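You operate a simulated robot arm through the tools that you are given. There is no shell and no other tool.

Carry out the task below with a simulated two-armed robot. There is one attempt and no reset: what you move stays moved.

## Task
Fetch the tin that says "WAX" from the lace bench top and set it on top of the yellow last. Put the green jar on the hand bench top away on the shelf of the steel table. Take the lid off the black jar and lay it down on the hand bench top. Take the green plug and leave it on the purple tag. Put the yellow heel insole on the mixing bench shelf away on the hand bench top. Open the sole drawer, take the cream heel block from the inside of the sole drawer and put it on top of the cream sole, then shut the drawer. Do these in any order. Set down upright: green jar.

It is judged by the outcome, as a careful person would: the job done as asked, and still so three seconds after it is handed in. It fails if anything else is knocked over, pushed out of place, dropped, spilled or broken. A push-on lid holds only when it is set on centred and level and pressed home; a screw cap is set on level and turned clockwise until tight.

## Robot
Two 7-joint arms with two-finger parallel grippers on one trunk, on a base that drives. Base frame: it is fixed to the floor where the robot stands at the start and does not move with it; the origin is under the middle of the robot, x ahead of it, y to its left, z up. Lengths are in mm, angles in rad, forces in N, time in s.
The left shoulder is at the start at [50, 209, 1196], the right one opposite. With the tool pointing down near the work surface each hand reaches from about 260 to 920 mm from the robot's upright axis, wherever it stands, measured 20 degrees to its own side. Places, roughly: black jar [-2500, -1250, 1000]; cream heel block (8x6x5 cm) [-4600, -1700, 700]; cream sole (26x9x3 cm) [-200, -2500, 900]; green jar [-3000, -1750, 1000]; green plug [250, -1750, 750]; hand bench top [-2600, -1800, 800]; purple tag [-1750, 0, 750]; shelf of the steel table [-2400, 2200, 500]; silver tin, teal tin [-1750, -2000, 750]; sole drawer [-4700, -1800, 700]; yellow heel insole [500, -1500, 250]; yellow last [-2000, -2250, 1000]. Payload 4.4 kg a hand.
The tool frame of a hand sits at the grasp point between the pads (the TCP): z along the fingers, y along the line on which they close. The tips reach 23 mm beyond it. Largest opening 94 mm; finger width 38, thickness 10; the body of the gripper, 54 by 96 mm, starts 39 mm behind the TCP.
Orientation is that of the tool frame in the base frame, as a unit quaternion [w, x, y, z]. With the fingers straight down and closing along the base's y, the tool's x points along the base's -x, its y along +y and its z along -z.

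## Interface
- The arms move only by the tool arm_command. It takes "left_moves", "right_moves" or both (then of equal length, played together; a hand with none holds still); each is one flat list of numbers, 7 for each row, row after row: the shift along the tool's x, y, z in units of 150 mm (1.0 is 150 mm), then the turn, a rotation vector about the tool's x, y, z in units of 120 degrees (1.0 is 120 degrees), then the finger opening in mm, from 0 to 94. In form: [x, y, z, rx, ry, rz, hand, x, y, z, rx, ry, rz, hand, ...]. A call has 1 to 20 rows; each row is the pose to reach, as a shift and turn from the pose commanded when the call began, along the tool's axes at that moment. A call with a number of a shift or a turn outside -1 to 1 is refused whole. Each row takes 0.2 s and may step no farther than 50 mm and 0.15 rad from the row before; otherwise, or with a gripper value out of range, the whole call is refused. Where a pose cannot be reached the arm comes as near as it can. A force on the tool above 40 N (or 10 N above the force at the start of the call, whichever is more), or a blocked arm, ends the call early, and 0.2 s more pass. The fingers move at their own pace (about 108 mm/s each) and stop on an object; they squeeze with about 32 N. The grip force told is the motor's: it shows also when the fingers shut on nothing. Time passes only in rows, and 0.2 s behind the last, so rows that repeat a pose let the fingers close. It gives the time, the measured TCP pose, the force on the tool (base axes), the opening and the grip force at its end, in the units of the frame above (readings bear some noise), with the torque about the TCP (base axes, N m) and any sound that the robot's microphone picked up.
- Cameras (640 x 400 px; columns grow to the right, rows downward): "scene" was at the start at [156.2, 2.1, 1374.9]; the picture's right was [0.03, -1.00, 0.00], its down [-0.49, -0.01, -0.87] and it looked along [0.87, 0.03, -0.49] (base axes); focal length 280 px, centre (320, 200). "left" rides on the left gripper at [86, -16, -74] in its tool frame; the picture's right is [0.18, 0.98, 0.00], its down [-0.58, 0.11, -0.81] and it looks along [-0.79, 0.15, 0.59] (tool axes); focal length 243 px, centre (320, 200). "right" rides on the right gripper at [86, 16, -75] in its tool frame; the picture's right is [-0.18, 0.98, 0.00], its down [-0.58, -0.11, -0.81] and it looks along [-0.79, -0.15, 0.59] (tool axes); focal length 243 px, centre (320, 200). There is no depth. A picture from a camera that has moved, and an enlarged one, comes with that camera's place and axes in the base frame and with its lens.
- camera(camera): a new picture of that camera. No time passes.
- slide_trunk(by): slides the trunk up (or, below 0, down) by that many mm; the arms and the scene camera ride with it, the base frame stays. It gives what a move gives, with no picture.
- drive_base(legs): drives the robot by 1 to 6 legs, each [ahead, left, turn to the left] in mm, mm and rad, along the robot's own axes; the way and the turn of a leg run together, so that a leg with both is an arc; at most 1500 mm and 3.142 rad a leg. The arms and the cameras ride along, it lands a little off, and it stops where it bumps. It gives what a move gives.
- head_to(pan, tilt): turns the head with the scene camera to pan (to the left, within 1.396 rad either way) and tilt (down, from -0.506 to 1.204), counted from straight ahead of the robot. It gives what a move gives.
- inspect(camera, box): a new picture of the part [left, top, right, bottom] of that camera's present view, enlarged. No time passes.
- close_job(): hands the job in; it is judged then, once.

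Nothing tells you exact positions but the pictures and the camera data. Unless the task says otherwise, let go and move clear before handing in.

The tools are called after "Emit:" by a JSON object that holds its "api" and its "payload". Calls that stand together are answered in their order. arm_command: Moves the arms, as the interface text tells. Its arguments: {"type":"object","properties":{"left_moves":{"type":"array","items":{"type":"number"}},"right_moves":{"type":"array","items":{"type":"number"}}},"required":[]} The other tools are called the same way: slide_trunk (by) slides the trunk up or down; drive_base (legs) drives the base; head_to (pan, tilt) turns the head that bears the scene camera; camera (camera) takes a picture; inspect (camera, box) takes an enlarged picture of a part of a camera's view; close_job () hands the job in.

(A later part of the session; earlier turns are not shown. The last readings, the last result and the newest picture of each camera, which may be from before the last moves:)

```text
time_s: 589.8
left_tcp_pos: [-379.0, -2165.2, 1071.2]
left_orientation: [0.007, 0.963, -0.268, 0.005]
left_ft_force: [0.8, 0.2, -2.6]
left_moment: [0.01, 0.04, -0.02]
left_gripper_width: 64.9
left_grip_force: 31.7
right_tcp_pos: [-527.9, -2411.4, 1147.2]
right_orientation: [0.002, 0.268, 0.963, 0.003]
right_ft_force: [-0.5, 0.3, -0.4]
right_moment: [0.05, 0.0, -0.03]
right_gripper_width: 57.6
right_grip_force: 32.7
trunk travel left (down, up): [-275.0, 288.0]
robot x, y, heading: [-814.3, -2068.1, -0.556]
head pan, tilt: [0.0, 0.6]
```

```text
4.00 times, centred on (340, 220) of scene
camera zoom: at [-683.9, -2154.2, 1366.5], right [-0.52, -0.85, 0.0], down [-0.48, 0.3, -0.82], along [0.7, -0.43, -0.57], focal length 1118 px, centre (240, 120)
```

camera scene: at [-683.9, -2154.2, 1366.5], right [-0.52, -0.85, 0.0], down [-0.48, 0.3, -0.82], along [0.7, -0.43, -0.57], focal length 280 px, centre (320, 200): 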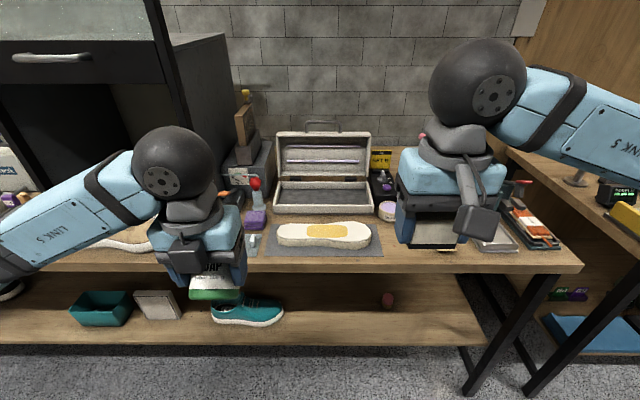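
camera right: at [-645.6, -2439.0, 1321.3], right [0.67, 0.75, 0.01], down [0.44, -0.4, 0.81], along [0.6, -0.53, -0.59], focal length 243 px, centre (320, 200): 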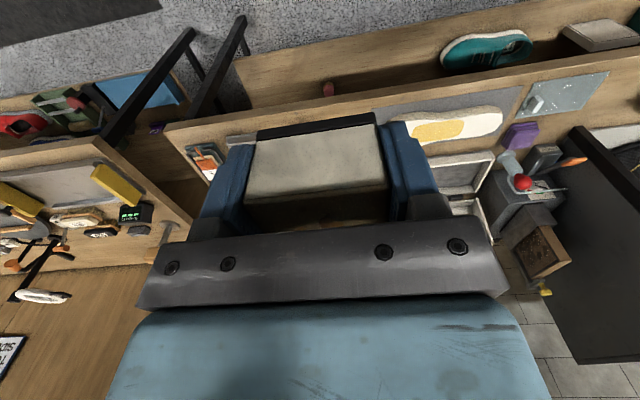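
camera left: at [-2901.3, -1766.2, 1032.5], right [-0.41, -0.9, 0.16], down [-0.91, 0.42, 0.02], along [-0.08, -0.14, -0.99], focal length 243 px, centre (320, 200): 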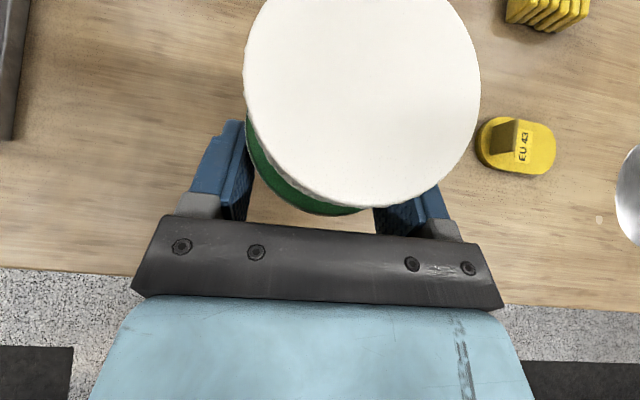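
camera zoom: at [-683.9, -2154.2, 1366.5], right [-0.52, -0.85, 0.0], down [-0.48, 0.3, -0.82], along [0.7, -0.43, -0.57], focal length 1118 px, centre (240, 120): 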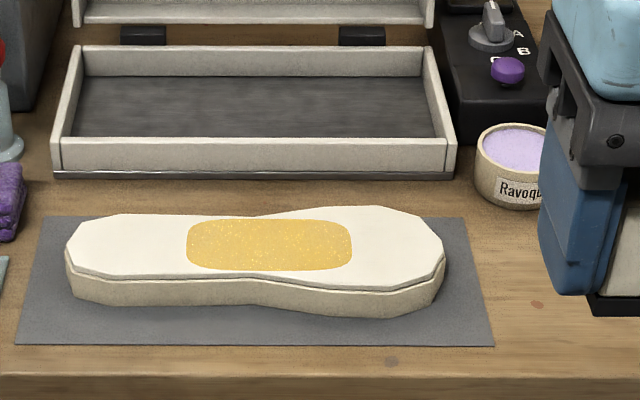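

Full view of the sole now. Moving the right hand with the block over it at height.

Emit:
{"api": "arm_command", "payload": {"right_moves": [-0.31, 0.087, 0, 0, 0, 0, 50, -0.62, 0.175, 0, 0, 0, 0, 50, -0.93, 0.262, 0, 0, 0, 0, 50]}}

Emit:
{"api": "arm_command", "payload": {"right_moves": [-0.31, 0.087, 0, 0, 0, 0, 50, -0.62, 0.175, 0, 0, 0, 0, 50, -0.93, 0.262, 0, 0, 0, 0, 50]}}

Emit:
{"api": "arm_command", "payload": {"right_moves": [0, 0, 0.3, 0, 0, 0, 50, 0, 0, 0.6, 0, 0, 0, 50, 0, 0, 0.9, 0, 0, 0, 50]}}

Emit:
{"api": "camera", "payload": {"camera": "right"}}

Emit:
{"api": "inspect", "payload": {"camera": "scene", "box": [260, 130, 420, 270]}}

```text
time_s: 590.6
left_tcp_pos: [-378.6, -2165.4, 1070.0]
left_orientation: [0.006, 0.963, -0.268, 0.003]
left_ft_force: [0.6, -0.4, -2.8]
left_moment: [0.0, 0.02, -0.02]
left_gripper_width: 64.8
left_grip_force: 32.5
right_tcp_pos: [-386.9, -2449.6, 1148.4]
right_orientation: [0.002, 0.268, 0.963, 0.002]
right_ft_force: [0.6, -0.3, -1.2]
right_moment: [-0.01, 0.02, -0.03]
right_gripper_width: 57.7
right_grip_force: 32.4
trunk travel left (down, up): [-275.0, 288.0]
robot x, y, heading: [-812.4, -2070.2, -0.546]
head pan, tilt: [0.0, 0.6]
```

```text
time_s: 591.4
left_tcp_pos: [-377.4, -2164.8, 1072.1]
left_orientation: [0.007, 0.964, -0.267, 0.002]
left_ft_force: [-0.6, -0.6, -2.6]
left_moment: [0.01, 0.04, 0.03]
left_gripper_width: 65.0
left_grip_force: 32.2
right_tcp_pos: [-246.7, -2489.0, 1147.8]
right_orientation: [0.001, 0.269, 0.963, 0.002]
right_ft_force: [0.1, 0.0, -0.9]
right_moment: [0.02, 0.06, -0.03]
right_gripper_width: 57.7
right_grip_force: 31.7
trunk travel left (down, up): [-275.0, 288.0]
robot x, y, heading: [-816.9, -2071.0, -0.557]
head pan, tilt: [0.0, 0.6]
```

```text
time_s: 592.2
left_tcp_pos: [-379.6, -2165.7, 1071.2]
left_orientation: [0.006, 0.963, -0.269, 0.003]
left_ft_force: [0.9, -0.2, -1.7]
left_moment: [0.04, 0.04, 0.02]
left_gripper_width: 64.8
left_grip_force: 31.9
right_tcp_pos: [-246.6, -2487.6, 1013.5]
right_orientation: [0.002, 0.269, 0.963, 0.003]
right_ft_force: [0.1, -0.4, -0.4]
right_moment: [0.03, 0.04, -0.01]
right_gripper_width: 57.7
right_grip_force: 31.8
trunk travel left (down, up): [-275.0, 288.0]
robot x, y, heading: [-814.2, -2068.3, -0.554]
head pan, tilt: [0.0, 0.6]
```

```text
taken
camera right: at [-311.8, -2429.7, 1087.2], right [0.67, 0.75, 0.01], down [0.44, -0.4, 0.81], along [0.6, -0.53, -0.59], focal length 243 px, centre (320, 200)
```

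right: 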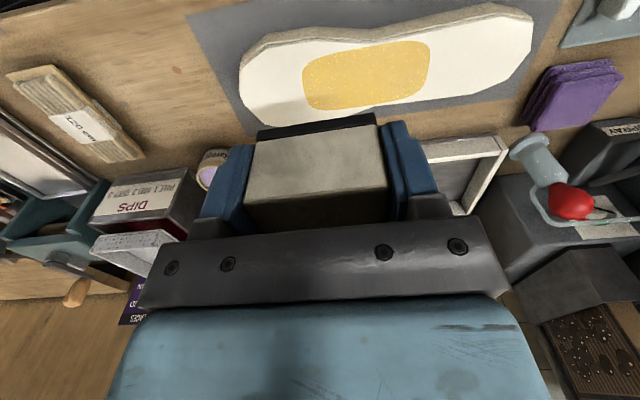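

```text
2.86 times, centred on (340, 200) of scene
camera zoom: at [-683.4, -2155.2, 1366.4], right [-0.52, -0.85, 0.0], down [-0.48, 0.3, -0.82], along [0.7, -0.43, -0.57], focal length 799 px, centre (263, 200)
```

zoom: 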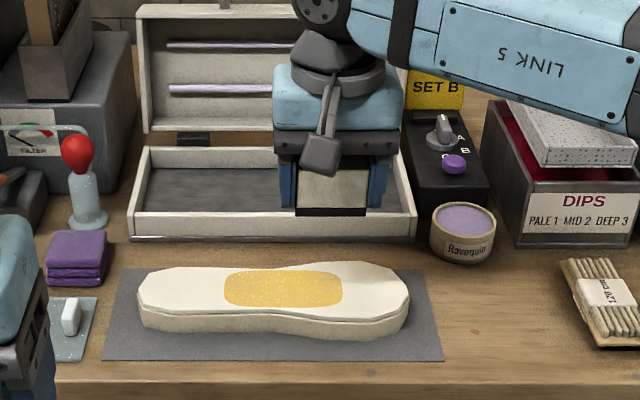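

Landing spot checks out. Descending to just above the sole.

Emit:
{"api": "arm_command", "payload": {"right_moves": [0, 0, 0.25, 0, 0, 0, 50, 0, 0, 0.5, 0, 0, 0, 50, 0, 0, 0.68, 0, 0, 0, 50, 0, 0, 0.7, 0, 0, 0, 50]}}

Emit:
{"api": "inspect", "payload": {"camera": "scene", "box": [260, 150, 420, 270]}}

Emit:
{"api": "camera", "payload": {"camera": "right"}}

```text
time_s: 593.2
left_tcp_pos: [-379.6, -2165.5, 1070.9]
left_orientation: [0.006, 0.963, -0.268, 0.005]
left_ft_force: [-0.3, -0.3, -1.8]
left_moment: [0.01, -0.03, -0.01]
left_gripper_width: 64.9
left_grip_force: 32.0
right_tcp_pos: [-247.6, -2486.9, 909.5]
right_orientation: [0.003, 0.269, 0.963, 0.004]
right_ft_force: [-0.2, 0.1, 0.0]
right_moment: [0.0, 0.04, 0.01]
right_gripper_width: 57.6
right_grip_force: 31.2
trunk travel left (down, up): [-275.0, 288.0]
robot x, y, heading: [-814.3, -2071.6, -0.553]
head pan, tilt: [0.0, 0.6]
```

```text
3.33 times, centred on (340, 210) of scene
camera zoom: at [-684.1, -2154.3, 1366.6], right [-0.52, -0.85, 0.0], down [-0.48, 0.3, -0.83], along [0.7, -0.43, -0.56], focal length 932 px, centre (253, 167)
```

zoom: 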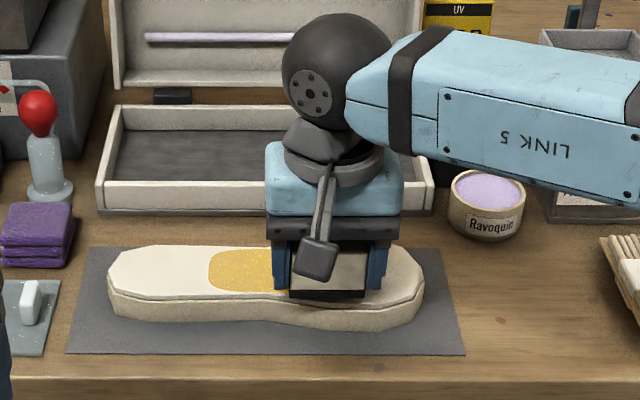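

```text
taken
camera right: at [-312.9, -2429.6, 982.4], right [0.67, 0.75, 0.01], down [0.44, -0.4, 0.81], along [0.6, -0.54, -0.59], focal length 243 px, centre (320, 200)
```

right: 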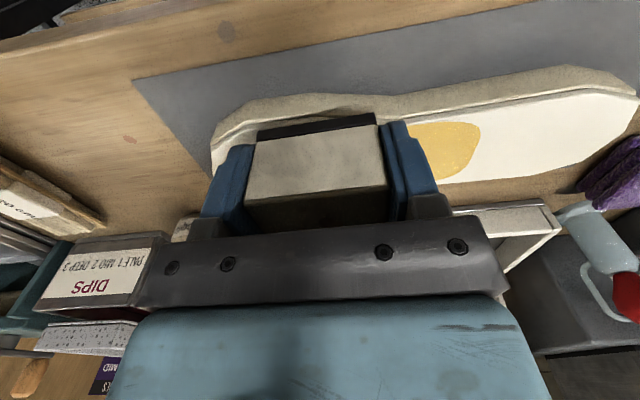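

Emit:
{"api": "arm_command", "payload": {"right_moves": [0, 0, 0.03, 0, 0, 0, 50, 0, 0, 0.055, 0, 0, 0, 50, 0, 0, 0.055, 0, 0, 0, 50]}}

Emit:
{"api": "arm_command", "payload": {"right_moves": [0, 0, 0.015, 0, 0, 0, 50, 0, 0, 0.03, 0, 0, 0, 50, 0, 0, 0.03, 0, 0, 0, 50]}}

```text
time_s: 594.0
left_tcp_pos: [-378.9, -2165.1, 1072.2]
left_orientation: [0.006, 0.964, -0.267, 0.003]
left_ft_force: [-0.1, 1.1, -1.8]
left_moment: [-0.01, -0.01, -0.03]
left_gripper_width: 65.2
left_grip_force: 31.7
right_tcp_pos: [-245.9, -2487.7, 900.4]
right_orientation: [0.003, 0.269, 0.963, 0.002]
right_ft_force: [-0.3, -0.6, -0.5]
right_moment: [-0.02, 0.03, 0.0]
right_gripper_width: 57.8
right_grip_force: 32.3
trunk travel left (down, up): [-275.0, 288.0]
robot x, y, heading: [-815.7, -2072.4, -0.552]
head pan, tilt: [0.0, 0.6]
```

```text
time_s: 594.8
left_tcp_pos: [-379.1, -2166.0, 1071.8]
left_orientation: [0.007, 0.964, -0.267, 0.004]
left_ft_force: [0.5, 0.3, -2.5]
left_moment: [0.01, 0.04, -0.01]
left_gripper_width: 64.9
left_grip_force: 32.1
right_tcp_pos: [-245.6, -2487.8, 897.5]
right_orientation: [0.002, 0.269, 0.963, 0.002]
right_ft_force: [0.9, -0.6, -1.2]
right_moment: [0.03, 0.0, 0.01]
right_gripper_width: 57.7
right_grip_force: 32.0
trunk travel left (down, up): [-275.0, 288.0]
robot x, y, heading: [-815.9, -2072.0, -0.553]
head pan, tilt: [0.0, 0.6]
```

Emit:
{"api": "arm_command", "payload": {"right_moves": [0, 0, 0.015, 0, 0, 0, 50, 0, 0, 0.03, 0, 0, 0, 50, 0, 0, 0.03, 0, 0, 0, 50]}}

Emit:
{"api": "inspect", "payload": {"camera": "scene", "box": [280, 180, 400, 260]}}

```text
time_s: 595.6
left_tcp_pos: [-380.7, -2164.5, 1072.9]
left_orientation: [0.007, 0.964, -0.267, 0.004]
left_ft_force: [0.0, 0.4, -1.8]
left_moment: [0.04, 0.07, -0.01]
left_gripper_width: 65.0
left_grip_force: 32.5
right_tcp_pos: [-246.0, -2487.5, 894.8]
right_orientation: [0.004, 0.269, 0.963, 0.002]
right_ft_force: [4.2, -4.5, 21.3]
right_moment: [-0.71, -0.02, 0.03]
right_gripper_width: 57.8
right_grip_force: 32.1
trunk travel left (down, up): [-275.0, 288.0]
robot x, y, heading: [-818.5, -2068.7, -0.555]
head pan, tilt: [0.0, 0.6]
```

```text
5.00 times, centred on (340, 220) of scene
camera zoom: at [-685.8, -2153.3, 1367.1], right [-0.52, -0.85, 0.0], down [-0.48, 0.3, -0.83], along [0.7, -0.43, -0.56], focal length 1398 px, centre (220, 100)
```

zoom: 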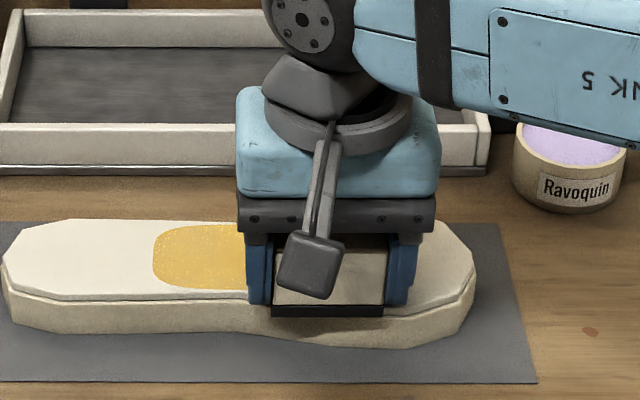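

Contact, but the block's front slightly overhangs the sole's near edge. Lifting slightly and shifting ~10 mm forward before setting down.

Emit:
{"api": "arm_command", "payload": {"right_moves": [0, 0, -0.06, 0, 0, 0, 50, -0.035, 0, -0.07, 0, 0, 0, 50, -0.073, 0, -0.07, 0, 0, 0, 50, -0.073, 0, -0.03, 0, 0, 0, 50, -0.073, 0, -0.012, 0, 0, 0, 50, -0.073, 0, -0.012, 0, 0, 0, 50]}}

Emit:
{"api": "inspect", "payload": {"camera": "scene", "box": [280, 180, 400, 260]}}

Emit:
{"api": "camera", "payload": {"camera": "right"}}

```text
time_s: 597.0
left_tcp_pos: [-380.8, -2165.0, 1072.9]
left_orientation: [0.006, 0.964, -0.267, 0.004]
left_ft_force: [-0.3, -0.6, -1.0]
left_moment: [0.0, 0.01, 0.02]
left_gripper_width: 64.8
left_grip_force: 32.5
right_tcp_pos: [-236.5, -2492.3, 894.0]
right_orientation: [0.004, 0.269, 0.963, 0.002]
right_ft_force: [-1.1, -2.3, 8.7]
right_moment: [-0.38, -0.03, -0.03]
right_gripper_width: 57.7
right_grip_force: 32.0
trunk travel left (down, up): [-275.0, 288.0]
robot x, y, heading: [-816.3, -2073.8, -0.552]
head pan, tilt: [0.0, 0.6]
```

```text
5.00 times, centred on (340, 220) of scene
camera zoom: at [-685.1, -2153.9, 1366.8], right [-0.52, -0.85, 0.0], down [-0.48, 0.3, -0.83], along [0.7, -0.43, -0.56], focal length 1398 px, centre (220, 100)
```

zoom: 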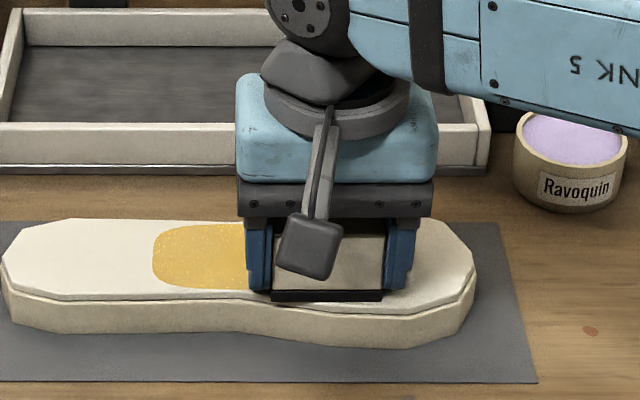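

```text
taken
camera right: at [-302.9, -2435.1, 968.8], right [0.67, 0.75, 0.01], down [0.43, -0.4, 0.81], along [0.61, -0.54, -0.59], focal length 243 px, centre (320, 200)
```

right: 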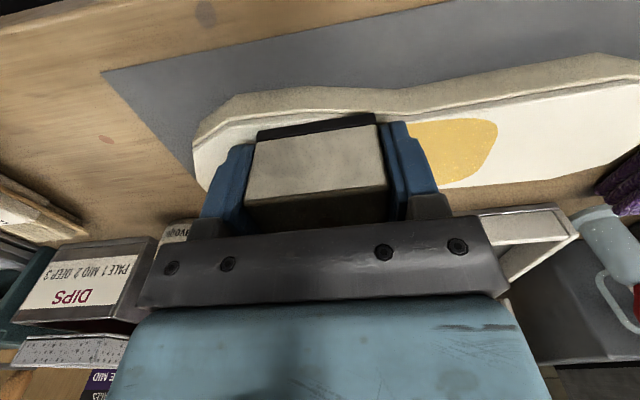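

Block is now fully over the sole. Releasing gently.

Emit:
{"api": "arm_command", "payload": {"right_moves": [0, 0, -0.008, 0, 0, 0, 50, 0, 0, -0.008, 0, 0, 0, 64, 0, 0, -0.008, 0, 0, 0, 78, 0, 0, -0.008, 0, 0, 0, 78]}}

Emit:
{"api": "inspect", "payload": {"camera": "scene", "box": [280, 180, 400, 260]}}

```text
time_s: 598.0
left_tcp_pos: [-379.0, -2166.2, 1070.8]
left_orientation: [0.006, 0.964, -0.267, 0.004]
left_ft_force: [0.8, 0.2, -1.9]
left_moment: [0.01, 0.06, 0.02]
left_gripper_width: 64.6
left_grip_force: 32.2
right_tcp_pos: [-236.8, -2493.3, 894.3]
right_orientation: [0.003, 0.268, 0.963, 0.002]
right_ft_force: [-0.5, 0.3, 0.7]
right_moment: [0.01, 0.0, 0.01]
right_gripper_width: 78.2
right_grip_force: 0.1
trunk travel left (down, up): [-275.0, 288.0]
robot x, y, heading: [-813.2, -2071.9, -0.55]
head pan, tilt: [0.0, 0.6]
```

```text
5.00 times, centred on (340, 220) of scene
camera zoom: at [-684.1, -2154.4, 1366.5], right [-0.52, -0.85, 0.0], down [-0.48, 0.3, -0.82], along [0.7, -0.43, -0.57], focal length 1398 px, centre (220, 100)
```

zoom: 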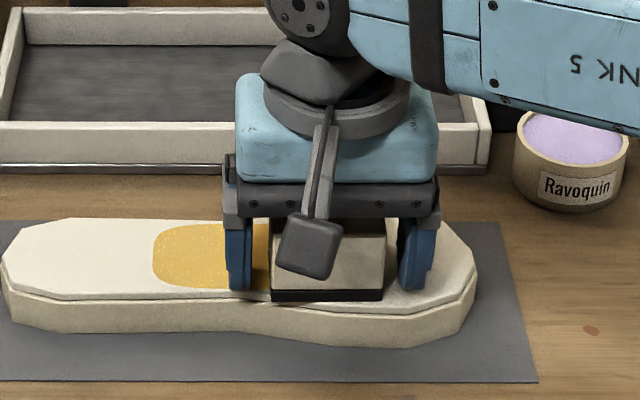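

Released. Lifting straight up and retracting the right hand.

Emit:
{"api": "arm_command", "payload": {"right_moves": [0, 0, -0.1, 0, 0, 0, 78, 0, 0, -0.3, 0, 0, 0, 78, 0, 0, -0.6, 0, 0, 0, 78, 0, 0, -0.9, 0, 0, 0, 78, 0.1, 0, -1.0, 0, 0, 0, 78]}}

Emit:
{"api": "arm_command", "payload": {"right_moves": [0.25, -0.1, -0.1, 0, 0, 0, 70, 0.5, -0.2, -0.2, 0, 0, 0, 70, 0.75, -0.3, -0.3, 0, 0, 0, 70, 1.0, -0.4, -0.3, 0, 0, 0, 70]}}

Emit:
{"api": "arm_command", "payload": {"right_moves": [0.25, -0.1, 0, 0, 0, 0, 60, 0.5, -0.2, 0, 0, 0, 0, 60, 0.75, -0.3, 0, 0, 0, 0, 60]}}

Emit:
{"api": "inspect", "payload": {"camera": "scene", "box": [260, 150, 420, 270]}}

```text
time_s: 599.2
left_tcp_pos: [-379.7, -2164.9, 1072.3]
left_orientation: [0.006, 0.964, -0.267, 0.004]
left_ft_force: [-0.4, -0.5, -1.2]
left_moment: [0.02, 0.06, 0.01]
left_gripper_width: 64.7
left_grip_force: 31.9
right_tcp_pos: [-251.1, -2485.8, 1045.3]
right_orientation: [0.002, 0.269, 0.963, 0.003]
right_ft_force: [-0.5, -0.7, -0.3]
right_moment: [0.03, 0.05, 0.0]
right_gripper_width: 77.9
right_grip_force: 0.0
trunk travel left (down, up): [-275.0, 288.0]
robot x, y, heading: [-811.4, -2070.6, -0.554]
head pan, tilt: [0.0, 0.6]
```

```text
time_s: 600.2
left_tcp_pos: [-379.2, -2164.6, 1071.7]
left_orientation: [0.006, 0.963, -0.268, 0.004]
left_ft_force: [-0.2, -0.5, -2.1]
left_moment: [0.04, -0.01, -0.01]
left_gripper_width: 64.9
left_grip_force: 32.2
right_tcp_pos: [-411.3, -2459.3, 1090.6]
right_orientation: [0.002, 0.269, 0.963, 0.003]
right_ft_force: [-0.3, 0.5, 0.1]
right_moment: [-0.01, -0.02, -0.03]
right_gripper_width: 69.8
right_grip_force: 0.1
trunk travel left (down, up): [-275.0, 288.0]
robot x, y, heading: [-814.7, -2072.2, -0.548]
head pan, tilt: [0.0, 0.6]
```

```text
time_s: 601.0
left_tcp_pos: [-380.8, -2164.4, 1072.2]
left_orientation: [0.005, 0.964, -0.268, 0.004]
left_ft_force: [0.2, -0.2, -2.0]
left_moment: [0.01, 0.01, 0.0]
left_gripper_width: 64.9
left_grip_force: 32.1
right_tcp_pos: [-529.5, -2439.9, 1089.1]
right_orientation: [0.004, 0.269, 0.963, 0.003]
right_ft_force: [-0.4, -0.8, 0.0]
right_moment: [0.0, -0.03, -0.01]
right_gripper_width: 59.9
right_grip_force: 0.1
trunk travel left (down, up): [-275.0, 288.0]
robot x, y, heading: [-814.8, -2067.6, -0.549]
head pan, tilt: [0.0, 0.6]
```

```text
3.33 times, centred on (340, 210) of scene
camera zoom: at [-685.5, -2154.6, 1366.7], right [-0.52, -0.85, 0.0], down [-0.48, 0.3, -0.83], along [0.7, -0.43, -0.56], focal length 932 px, centre (253, 167)
```

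zoom: 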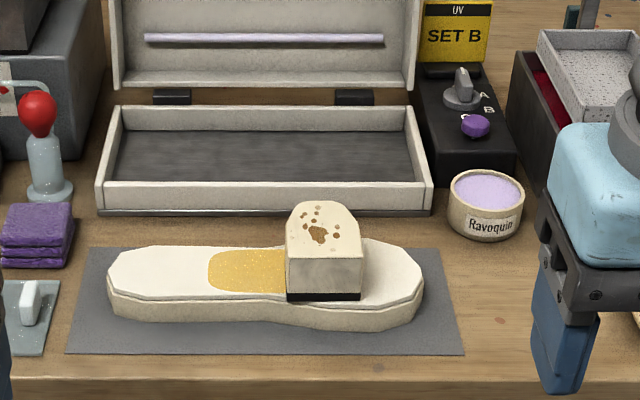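

The heel block rests firmly on the cream sole. Next, the green jar to the steel table's shelf; driving back toward the start area and turning to look for the steel table.

Emit:
{"api": "slide_trunk", "payload": {"by": 80}}

Emit:
{"api": "drive_base", "payload": {"legs": [[-60, 1300, 0], [0, 620, 0], [0, 0, 1.57], [0, 0, 1.57]]}}

Emit:
{"api": "head_to", "payload": {"pan": -0.3, "tilt": 0.35}}

Emit:
{"api": "camera", "payload": {"camera": "scene"}}

```text
time_s: 602.2
left_tcp_pos: [-378.7, -2166.2, 1152.3]
left_orientation: [0.006, 0.963, -0.268, 0.004]
left_ft_force: [0.2, -0.2, -1.9]
left_moment: [0.01, 0.04, 0.01]
left_gripper_width: 64.9
left_grip_force: 31.5
right_tcp_pos: [-528.8, -2439.8, 1169.1]
right_orientation: [0.001, 0.269, 0.963, 0.003]
right_ft_force: [0.0, 1.1, 0.5]
right_moment: [0.0, 0.02, -0.02]
right_gripper_width: 60.0
right_grip_force: 0.0
trunk travel left (down, up): [-355.0, 208.0]
robot x, y, heading: [-815.8, -2072.6, -0.555]
head pan, tilt: [0.0, 0.6]
```

```text
time_s: 627.0
left_tcp_pos: [-295.3, -317.5, 1151.6]
left_orientation: [-0.004, 0.262, 0.965, 0.007]
left_ft_force: [-0.2, -0.7, -1.6]
left_moment: [-0.02, -0.04, -0.01]
left_gripper_width: 64.7
left_grip_force: 31.7
right_tcp_pos: [-148.6, -40.6, 1169.2]
right_orientation: [0.003, 0.965, -0.264, -0.002]
right_ft_force: [-0.4, 0.6, 0.0]
right_moment: [0.01, -0.02, 0.02]
right_gripper_width: 59.9
right_grip_force: 0.0
trunk travel left (down, up): [-355.0, 208.0]
robot x, y, heading: [142.3, -407.8, 2.604]
head pan, tilt: [0.0, 0.6]
```

```text
time_s: 627.8
left_tcp_pos: [-295.1, -317.4, 1151.6]
left_orientation: [-0.004, 0.263, 0.965, 0.006]
left_ft_force: [-0.9, 0.3, -2.9]
left_moment: [-0.06, -0.04, 0.01]
left_gripper_width: 64.8
left_grip_force: 31.9
right_tcp_pos: [-148.5, -40.2, 1168.0]
right_orientation: [0.002, 0.964, -0.264, -0.003]
right_ft_force: [-0.5, -1.0, 1.1]
right_moment: [-0.03, 0.0, 0.0]
right_gripper_width: 60.2
right_grip_force: 0.1
trunk travel left (down, up): [-355.0, 208.0]
robot x, y, heading: [144.1, -408.1, 2.6]
head pan, tilt: [-0.3, 0.351]
```

```text
taken
camera scene: at [19.0, -302.3, 1469.2], right [0.75, 0.67, 0.0], down [0.23, -0.26, -0.94], along [-0.63, 0.7, -0.34], focal length 280 px, centre (320, 200)
```

scene: 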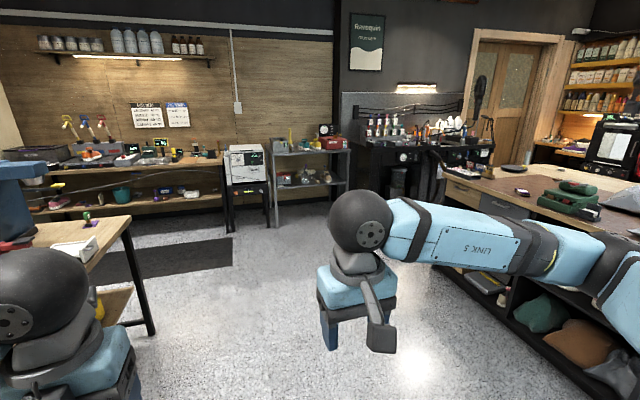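

I can see a steel two-tier table next to the white appliance. Zooming in on it.

Emit:
{"api": "inspect", "payload": {"camera": "scene", "box": [200, 110, 380, 240]}}

Emit:
{"api": "inspect", "payload": {"camera": "scene", "box": [0, 130, 240, 280]}}

```text
3.08 times, centred on (290, 175) of scene
camera zoom: at [19.0, -302.3, 1469.2], right [0.75, 0.67, 0.0], down [0.23, -0.26, -0.94], along [-0.63, 0.7, -0.34], focal length 860 px, centre (412, 277)
```

zoom: 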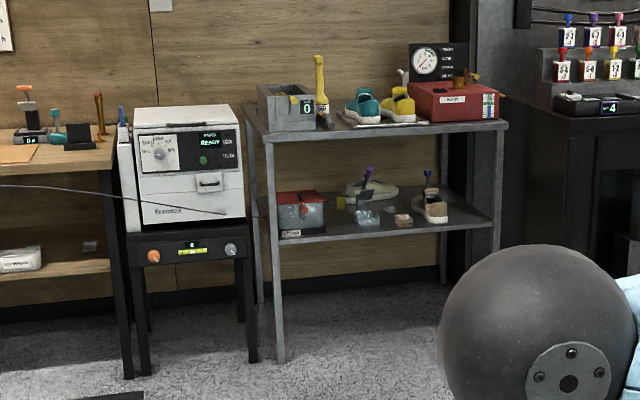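

```text
2.67 times, centred on (120, 205) of scene
camera zoom: at [19.0, -302.3, 1469.2], right [0.75, 0.67, 0.0], down [0.23, -0.26, -0.94], along [-0.63, 0.7, -0.34], focal length 746 px, centre (853, 187)
```

zoom: 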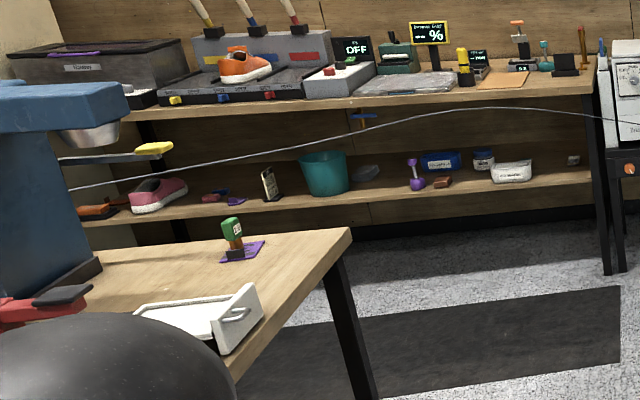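

The steel table's top is ≈881 and its shelf ≈489, front edge from (-2390,1628) to (-1950,2460). Driving closer to inspect the shelf.

Emit:
{"api": "drive_base", "payload": {"legs": [[1400, 0, 0], [0, -850, 0], [300, 0, 0.05]]}}

Emit:
{"api": "head_to", "payload": {"pan": 0.0, "tilt": 0.45}}

Emit:
{"api": "camera", "payload": {"camera": "scene"}}

```text
time_s: 643.9
left_tcp_pos: [-1320.2, 1266.7, 1151.7]
left_orientation: [-0.004, 0.24, 0.971, 0.007]
left_ft_force: [-0.4, 0.2, -2.1]
left_moment: [-0.04, 0.0, -0.01]
left_gripper_width: 64.8
left_grip_force: 31.8
right_tcp_pos: [-1186.2, 1548.5, 1169.2]
right_orientation: [0.003, 0.97, -0.242, -0.003]
right_ft_force: [-0.7, 0.1, -0.5]
right_moment: [0.01, -0.01, 0.01]
right_gripper_width: 60.1
right_grip_force: 0.2
trunk travel left (down, up): [-355.0, 208.0]
robot x, y, heading: [-880.8, 1200.2, 2.646]
head pan, tilt: [-0.3, 0.351]
```

```text
time_s: 644.7
left_tcp_pos: [-1320.8, 1265.4, 1152.8]
left_orientation: [-0.004, 0.24, 0.971, 0.007]
left_ft_force: [1.0, -0.1, -2.0]
left_moment: [-0.04, -0.01, -0.02]
left_gripper_width: 64.9
left_grip_force: 32.5
right_tcp_pos: [-1185.3, 1548.6, 1168.4]
right_orientation: [0.003, 0.97, -0.242, -0.002]
right_ft_force: [0.8, 0.7, 0.0]
right_moment: [0.04, 0.01, 0.04]
right_gripper_width: 59.8
right_grip_force: 0.1
trunk travel left (down, up): [-355.0, 208.0]
robot x, y, heading: [-880.1, 1196.3, 2.648]
head pan, tilt: [0.0, 0.45]
```

```text
taken
camera scene: at [-1022.3, 1271.9, 1460.1], right [0.48, 0.88, 0.0], down [0.38, -0.21, -0.9], along [-0.79, 0.43, -0.43], focal length 280 px, centre (320, 200)
```

scene: 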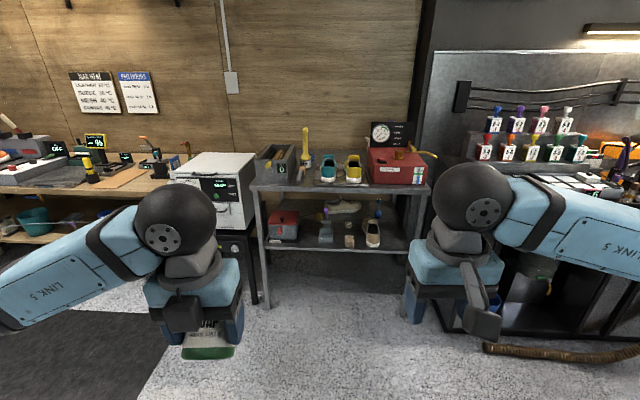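

Emit:
{"api": "inspect", "payload": {"camera": "scene", "box": [240, 140, 440, 310]}}

Emit:
{"api": "inspect", "payload": {"camera": "scene", "box": [150, 140, 300, 300]}}

```text
2.35 times, centred on (340, 225) of scene
camera zoom: at [-1022.3, 1271.9, 1460.1], right [0.48, 0.88, 0.0], down [0.38, -0.21, -0.9], along [-0.79, 0.43, -0.43], focal length 658 px, centre (273, 141)
```

zoom: 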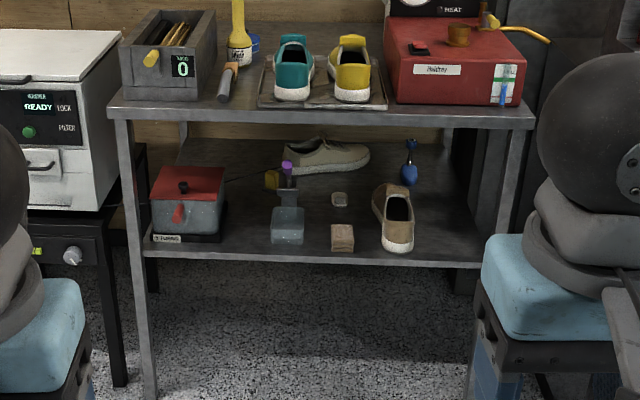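

```text
2.50 times, centred on (225, 220) of scene
camera zoom: at [-1022.3, 1271.9, 1460.1], right [0.48, 0.88, 0.0], down [0.38, -0.21, -0.9], along [-0.79, 0.43, -0.43], focal length 699 px, centre (558, 150)
```

zoom: 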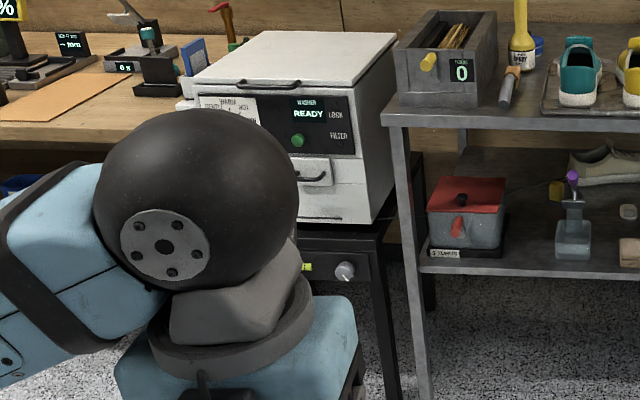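

The shelf has a free area at its right front (between the tan shoe and the right leg). Checking the surroundings on my right before moving in.

Emit:
{"api": "head_to", "payload": {"pan": -0.9, "tilt": 0.5}}

Emit:
{"api": "camera", "payload": {"camera": "scene"}}

```text
time_s: 645.9
left_tcp_pos: [-1320.7, 1263.9, 1152.0]
left_orientation: [-0.003, 0.24, 0.971, 0.006]
left_ft_force: [-0.5, -0.2, -3.2]
left_moment: [-0.02, -0.04, -0.04]
left_gripper_width: 65.0
left_grip_force: 32.1
right_tcp_pos: [-1187.8, 1547.5, 1169.9]
right_orientation: [0.003, 0.97, -0.242, -0.003]
right_ft_force: [0.0, -0.4, -0.5]
right_moment: [0.01, 0.0, -0.03]
right_gripper_width: 60.1
right_grip_force: 0.1
trunk travel left (down, up): [-355.0, 208.0]
robot x, y, heading: [-878.7, 1198.3, 2.645]
head pan, tilt: [-0.901, 0.499]
```

```text
taken
camera scene: at [-957.6, 1317.8, 1455.6], right [0.98, 0.17, 0.0], down [0.08, -0.47, -0.88], along [-0.15, 0.86, -0.48], focal length 280 px, centre (320, 200)
```

scene: 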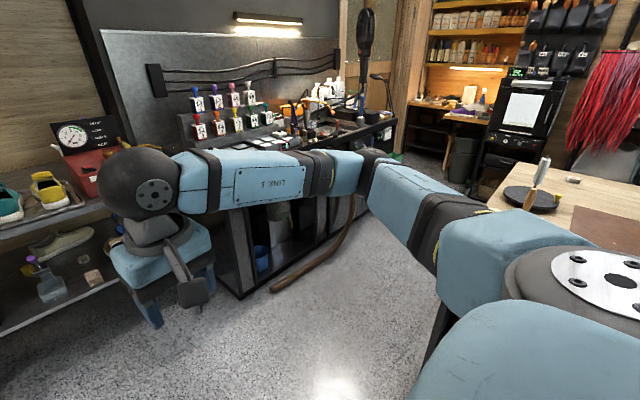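

Surroundings are clear enough. Driving to the pre-approach position in front of the steel table's right part.

Emit:
{"api": "drive_base", "payload": {"legs": [[300, -300, 0], [320, -290, -0.018]]}}

Emit:
{"api": "head_to", "payload": {"pan": 0.1, "tilt": 0.65}}

Emit:
{"api": "camera", "payload": {"camera": "scene"}}

```text
time_s: 651.8
left_tcp_pos: [-1578.0, 2089.3, 1152.6]
left_orientation: [-0.004, 0.249, 0.969, 0.007]
left_ft_force: [0.5, -0.3, -2.7]
left_moment: [-0.06, -0.03, -0.01]
left_gripper_width: 64.5
left_grip_force: 32.0
right_tcp_pos: [-1438.1, 2368.3, 1168.6]
right_orientation: [0.002, 0.968, -0.252, -0.002]
right_ft_force: [-0.4, 0.4, -0.7]
right_moment: [-0.05, -0.02, -0.02]
right_gripper_width: 59.9
right_grip_force: 0.0
trunk travel left (down, up): [-355.0, 208.0]
robot x, y, heading: [-1138.2, 2013.4, 2.625]
head pan, tilt: [-0.901, 0.499]
```

```text
time_s: 653.1
left_tcp_pos: [-1578.1, 2088.1, 1151.1]
left_orientation: [-0.004, 0.249, 0.968, 0.007]
left_ft_force: [-0.9, 0.1, -2.1]
left_moment: [-0.01, -0.02, 0.03]
left_gripper_width: 65.0
left_grip_force: 31.9
right_tcp_pos: [-1438.2, 2368.2, 1169.3]
right_orientation: [0.003, 0.968, -0.251, -0.003]
right_ft_force: [-0.2, 0.2, 0.4]
right_moment: [-0.02, -0.02, 0.01]
right_gripper_width: 59.7
right_grip_force: 0.0
trunk travel left (down, up): [-355.0, 208.0]
robot x, y, heading: [-1139.0, 2010.4, 2.629]
head pan, tilt: [0.099, 0.649]
```

```text
taken
camera scene: at [-1279.4, 2079.1, 1442.3], right [0.41, 0.91, 0.0], down [0.55, -0.24, -0.8], along [-0.73, 0.32, -0.6], focal length 280 px, centre (320, 200)
```

scene: 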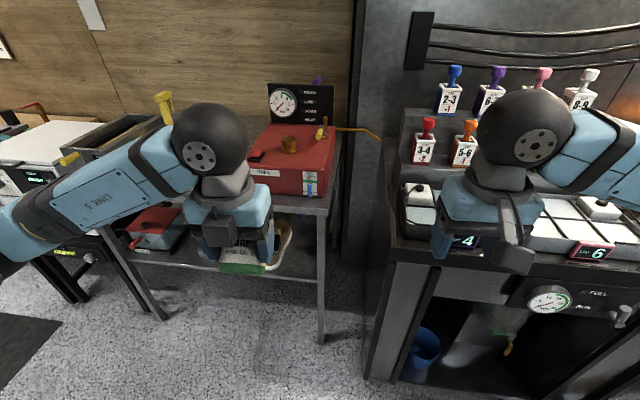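

Positioned; the shelf's right-front free spot lies straight ahead of the left hand. Tucking the right hand back, then lowering the trunk fully.

Emit:
{"api": "arm_command", "payload": {"right_moves": [0.25, 0, 0, 0, 0, 0, 40, 0.5, 0, 0, 0, 0, 0, 40, 0.75, 0, 0, 0, 0, 0, 40]}}

Emit:
{"api": "slide_trunk", "payload": {"by": -350}}

Emit:
{"api": "camera", "payload": {"camera": "scene"}}

```text
time_s: 653.9
left_tcp_pos: [-1577.3, 2089.6, 1152.4]
left_orientation: [-0.004, 0.249, 0.968, 0.006]
left_ft_force: [0.3, -0.5, -2.2]
left_moment: [0.02, -0.04, -0.01]
left_gripper_width: 64.7
left_grip_force: 31.5
right_tcp_pos: [-1340.3, 2314.2, 1168.1]
right_orientation: [0.003, 0.968, -0.251, -0.003]
right_ft_force: [0.9, 0.6, 0.3]
right_moment: [0.02, 0.01, -0.01]
right_gripper_width: 40.0
right_grip_force: 0.2
trunk travel left (down, up): [-355.0, 208.0]
robot x, y, heading: [-1137.5, 2011.8, 2.623]
head pan, tilt: [0.099, 0.649]
```

```text
time_s: 657.3
left_tcp_pos: [-1578.4, 2089.3, 802.1]
left_orientation: [-0.003, 0.25, 0.968, 0.006]
left_ft_force: [-0.6, 0.1, -1.2]
left_moment: [0.01, -0.02, -0.04]
left_gripper_width: 64.7
left_grip_force: 32.0
right_tcp_pos: [-1341.1, 2314.5, 818.0]
right_orientation: [0.003, 0.968, -0.252, -0.002]
right_ft_force: [-1.0, -0.8, 0.8]
right_moment: [-0.01, 0.02, -0.03]
right_gripper_width: 40.1
right_grip_force: 0.0
trunk travel left (down, up): [-5.0, 558.0]
robot x, y, heading: [-1137.4, 2011.6, 2.623]
head pan, tilt: [0.099, 0.649]
```

```text
taken
camera scene: at [-1279.4, 2078.9, 1092.3], right [0.4, 0.91, 0.0], down [0.55, -0.24, -0.8], along [-0.73, 0.32, -0.6], focal length 280 px, centre (320, 200)
```

scene: 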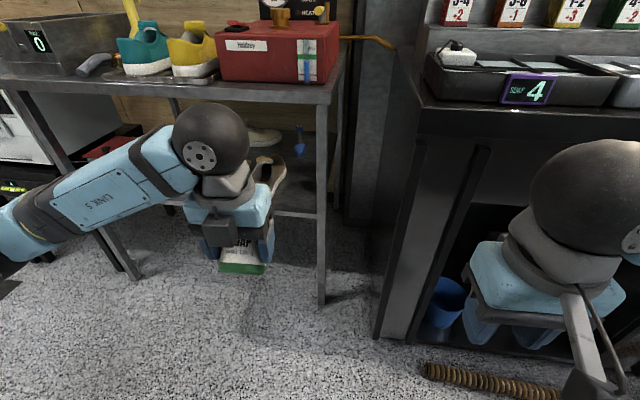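

Unfolding the left arm back to the low pitched posture in the free space before the table.

Emit:
{"api": "arm_command", "payload": {"left_moves": [0.19, 0, 0.1, 0, 0, 0, 56, 0.38, 0, 0.2, 0, 0, 0, 56, 0.57, 0, 0.3, 0, 0, 0, 56, 0.76, 0, 0.4, 0, 0, 0, 56, 0.95, 0, 0.5, 0, 0, 0, 56]}}

Emit:
{"api": "arm_command", "payload": {"left_moves": [0.147, 0, 0.147, 0, 0.048, 0, 56, 0.293, 0, 0.293, 0, 0.096, 0, 56, 0.44, 0, 0.44, 0, 0.144, 0, 56, 0.586, 0, 0.586, 0, 0.192, 0, 56, 0.733, 0, 0.733, 0, 0.24, 0, 56]}}

Emit:
{"api": "camera", "payload": {"camera": "scene"}}

Emit:
{"api": "camera", "payload": {"camera": "left"}}

```text
time_s: 658.5
left_tcp_pos: [-1703.4, 2157.8, 726.6]
left_orientation: [-0.004, 0.249, 0.969, 0.007]
left_ft_force: [0.7, 0.1, -3.4]
left_moment: [0.0, -0.01, 0.01]
left_gripper_width: 64.4
left_grip_force: 31.5
right_tcp_pos: [-1340.5, 2314.3, 819.9]
right_orientation: [0.003, 0.968, -0.25, -0.002]
right_ft_force: [0.1, 0.5, -0.1]
right_moment: [-0.03, 0.02, 0.01]
right_gripper_width: 40.2
right_grip_force: 0.1
trunk travel left (down, up): [-5.0, 558.0]
robot x, y, heading: [-1139.0, 2011.4, 2.627]
head pan, tilt: [0.099, 0.649]
```

```text
time_s: 659.7
left_tcp_pos: [-1799.9, 2213.9, 617.8]
left_orientation: [-0.245, 0.24, 0.937, 0.067]
left_ft_force: [-1.9, 0.9, -2.8]
left_moment: [0.01, 0.01, -0.02]
left_gripper_width: 64.5
left_grip_force: 31.8
right_tcp_pos: [-1341.5, 2314.7, 817.8]
right_orientation: [0.003, 0.968, -0.251, -0.002]
right_ft_force: [-0.1, 0.4, -0.7]
right_moment: [0.02, -0.01, 0.02]
right_gripper_width: 40.1
right_grip_force: 0.0
trunk travel left (down, up): [-5.0, 558.0]
robot x, y, heading: [-1143.1, 2009.8, 2.623]
head pan, tilt: [0.099, 0.649]
```

```text
taken
camera scene: at [-1279.7, 2079.0, 1092.2], right [0.4, 0.91, 0.0], down [0.55, -0.24, -0.8], along [-0.73, 0.32, -0.6], focal length 280 px, centre (320, 200)
```

scene: 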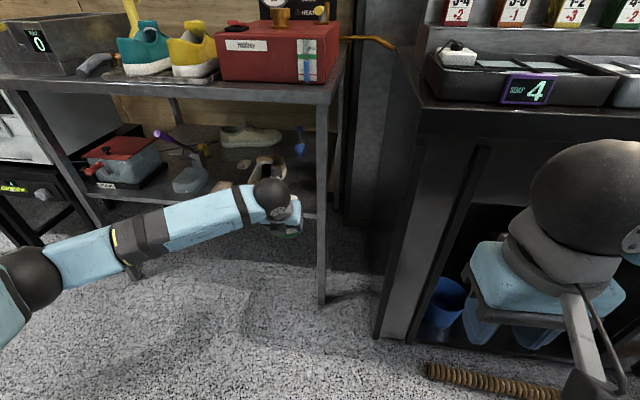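

```text
taken
camera left: at [-1841.1, 2216.3, 725.3], right [0.33, 0.94, 0.1], down [0.84, -0.34, 0.42], along [0.43, -0.06, -0.9], focal length 243 px, centre (320, 200)
```

left: 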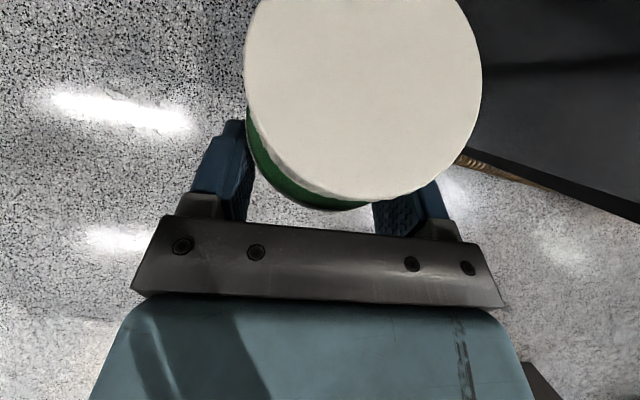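

Almost in place. Zooming on the shelf's free spot relative to the hand's path.

Emit:
{"api": "inspect", "payload": {"camera": "scene", "box": [200, 100, 360, 260]}}

```text
2.50 times, centred on (280, 180) of scene
camera zoom: at [-1279.7, 2079.0, 1092.2], right [0.4, 0.91, 0.0], down [0.55, -0.24, -0.8], along [-0.73, 0.32, -0.6], focal length 699 px, centre (420, 250)
```

zoom: 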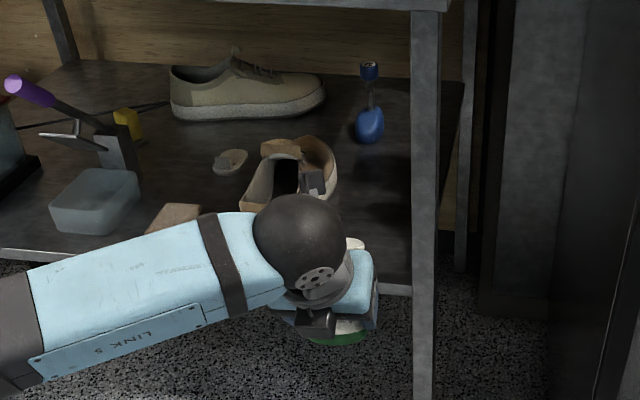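

The spot at about e=1022 (between shoe and leg) is free. Flattening the hand to the placing pitch while shifting ~19 mm left.

Emit:
{"api": "arm_command", "payload": {"left_moves": [0.099, -0.025, 0.149, 0, 0.04, 0, 56, 0.197, -0.05, 0.299, 0, 0.08, 0, 56, 0.296, -0.076, 0.448, 0, 0.12, 0, 56, 0.394, -0.1, 0.598, 0, 0.16, 0, 56, 0.493, -0.127, 0.747, 0, 0.2, 0, 56]}}

Emit:
{"api": "camera", "payload": {"camera": "scene"}}

Emit:
{"api": "camera", "payload": {"camera": "left"}}

Emit:
{"api": "inspect", "payload": {"camera": "scene", "box": [200, 100, 360, 260]}}

```text
time_s: 660.9
left_tcp_pos: [-1912.3, 2254.9, 558.5]
left_orientation: [-0.434, 0.22, 0.866, 0.116]
left_ft_force: [0.5, 0.5, -2.4]
left_moment: [-0.02, -0.02, -0.02]
left_gripper_width: 64.7
left_grip_force: 31.6
right_tcp_pos: [-1340.6, 2314.6, 818.6]
right_orientation: [0.002, 0.968, -0.251, -0.002]
right_ft_force: [0.7, -0.5, -0.4]
right_moment: [0.03, 0.02, 0.01]
right_gripper_width: 40.0
right_grip_force: 0.1
trunk travel left (down, up): [-5.0, 558.0]
robot x, y, heading: [-1141.7, 2012.7, 2.625]
head pan, tilt: [0.099, 0.649]
```

```text
taken
camera scene: at [-1279.3, 2079.3, 1092.2], right [0.4, 0.91, 0.0], down [0.55, -0.24, -0.8], along [-0.73, 0.32, -0.6], focal length 280 px, centre (320, 200)
```

scene: 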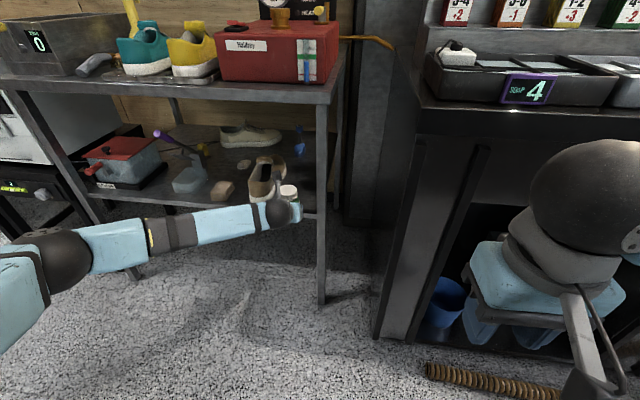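

```text
taken
camera left: at [-1913.2, 2235.3, 672.2], right [0.38, 0.91, 0.16], down [0.92, -0.39, 0.01], along [0.07, 0.14, -0.99], focal length 243 px, centre (320, 200)
```

left: 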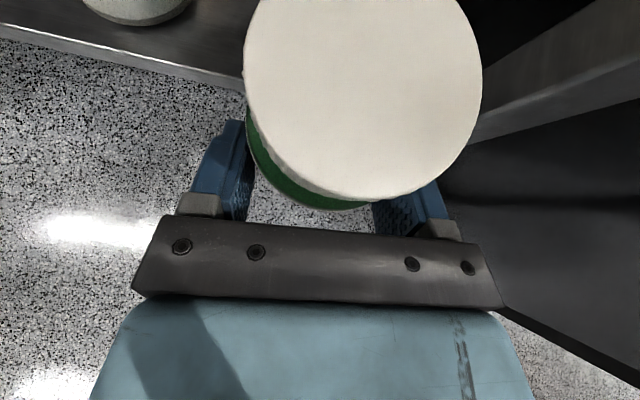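

```text
2.50 times, centred on (280, 180) of scene
camera zoom: at [-1279.3, 2079.3, 1092.2], right [0.4, 0.91, 0.0], down [0.55, -0.24, -0.8], along [-0.73, 0.32, -0.6], focal length 699 px, centre (420, 250)
```

zoom: 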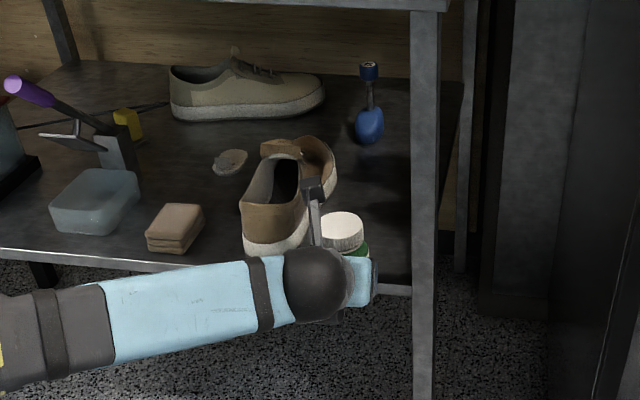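

Excellent alignment. Driving forward to bring the jar over the shelf.

Emit:
{"api": "drive_base", "payload": {"legs": [[90, 0, 0]]}}

Emit:
{"api": "camera", "payload": {"camera": "left"}}

Emit:
{"api": "inspect", "payload": {"camera": "scene", "box": [200, 100, 360, 260]}}

```text
time_s: 662.0
left_tcp_pos: [-1989.2, 2298.6, 557.6]
left_orientation: [-0.433, 0.221, 0.866, 0.116]
left_ft_force: [-0.9, 0.0, -2.7]
left_moment: [-0.04, -0.02, 0.01]
left_gripper_width: 64.6
left_grip_force: 32.2
right_tcp_pos: [-1417.5, 2357.7, 820.0]
right_orientation: [0.003, 0.968, -0.252, -0.003]
right_ft_force: [0.7, 0.4, -0.8]
right_moment: [0.0, 0.0, 0.01]
right_gripper_width: 39.9
right_grip_force: 0.1
trunk travel left (down, up): [-5.0, 558.0]
robot x, y, heading: [-1215.7, 2053.8, 2.624]
head pan, tilt: [0.099, 0.649]
```

```text
taken
camera left: at [-1990.3, 2278.8, 671.9], right [0.38, 0.91, 0.16], down [0.92, -0.39, 0.02], along [0.08, 0.14, -0.99], focal length 243 px, centre (320, 200)
```

left: 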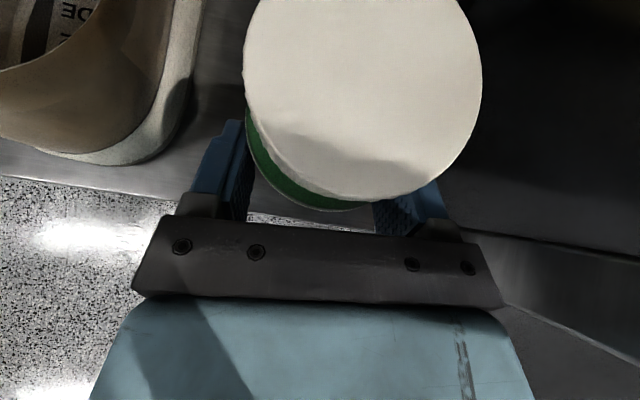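

```text
2.50 times, centred on (280, 180) of scene
camera zoom: at [-1356.7, 2122.9, 1092.1], right [0.4, 0.91, 0.0], down [0.55, -0.24, -0.8], along [-0.73, 0.32, -0.61], focal length 699 px, centre (420, 250)
```

zoom: 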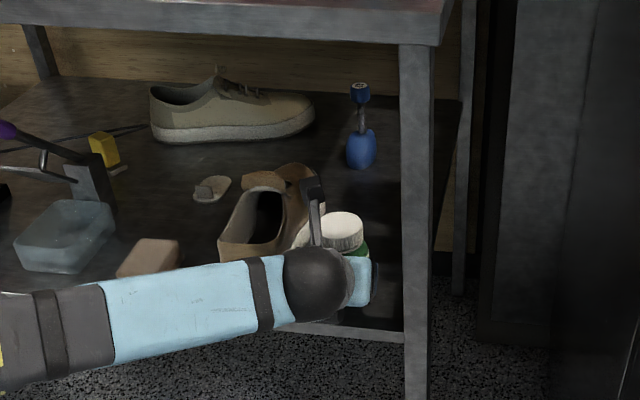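

Clearances to the shoe and the leg look fine. Driving another 75 mm forward.

Emit:
{"api": "drive_base", "payload": {"legs": [[75, 0, 0]]}}

Emit:
{"api": "camera", "payload": {"camera": "left"}}

Emit:
{"api": "inspect", "payload": {"camera": "scene", "box": [200, 100, 360, 260]}}

```text
time_s: 663.0
left_tcp_pos: [-2055.2, 2335.6, 557.4]
left_orientation: [-0.433, 0.222, 0.866, 0.117]
left_ft_force: [0.2, -0.3, -1.2]
left_moment: [-0.03, -0.03, 0.0]
left_gripper_width: 64.7
left_grip_force: 32.1
right_tcp_pos: [-1482.4, 2396.4, 818.4]
right_orientation: [0.003, 0.968, -0.251, -0.003]
right_ft_force: [0.2, -0.3, 0.1]
right_moment: [-0.03, 0.03, 0.03]
right_gripper_width: 40.1
right_grip_force: 0.0
trunk travel left (down, up): [-5.0, 558.0]
robot x, y, heading: [-1281.8, 2092.7, 2.628]
head pan, tilt: [0.099, 0.649]
```

```text
taken
camera left: at [-2055.5, 2315.6, 671.9], right [0.38, 0.91, 0.16], down [0.92, -0.39, 0.02], along [0.08, 0.14, -0.99], focal length 243 px, centre (320, 200)
```

left: 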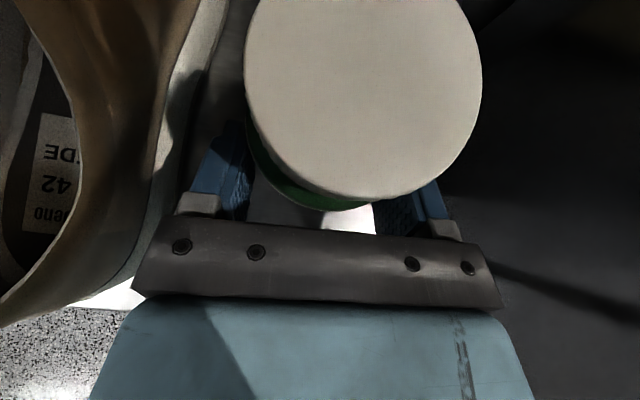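

```text
2.50 times, centred on (280, 180) of scene
camera zoom: at [-1421.9, 2159.8, 1092.1], right [0.4, 0.91, 0.0], down [0.55, -0.24, -0.8], along [-0.73, 0.32, -0.61], focal length 699 px, centre (420, 250)
```

zoom: 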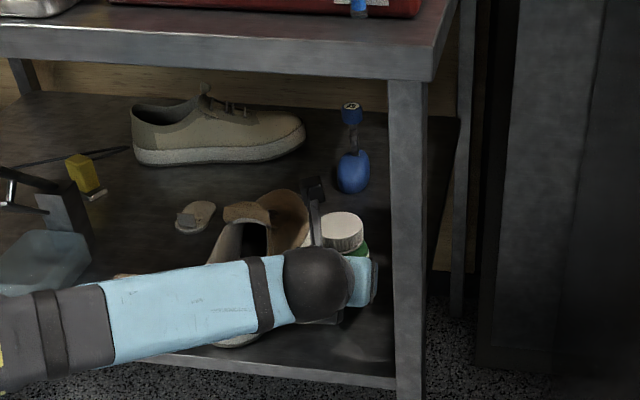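

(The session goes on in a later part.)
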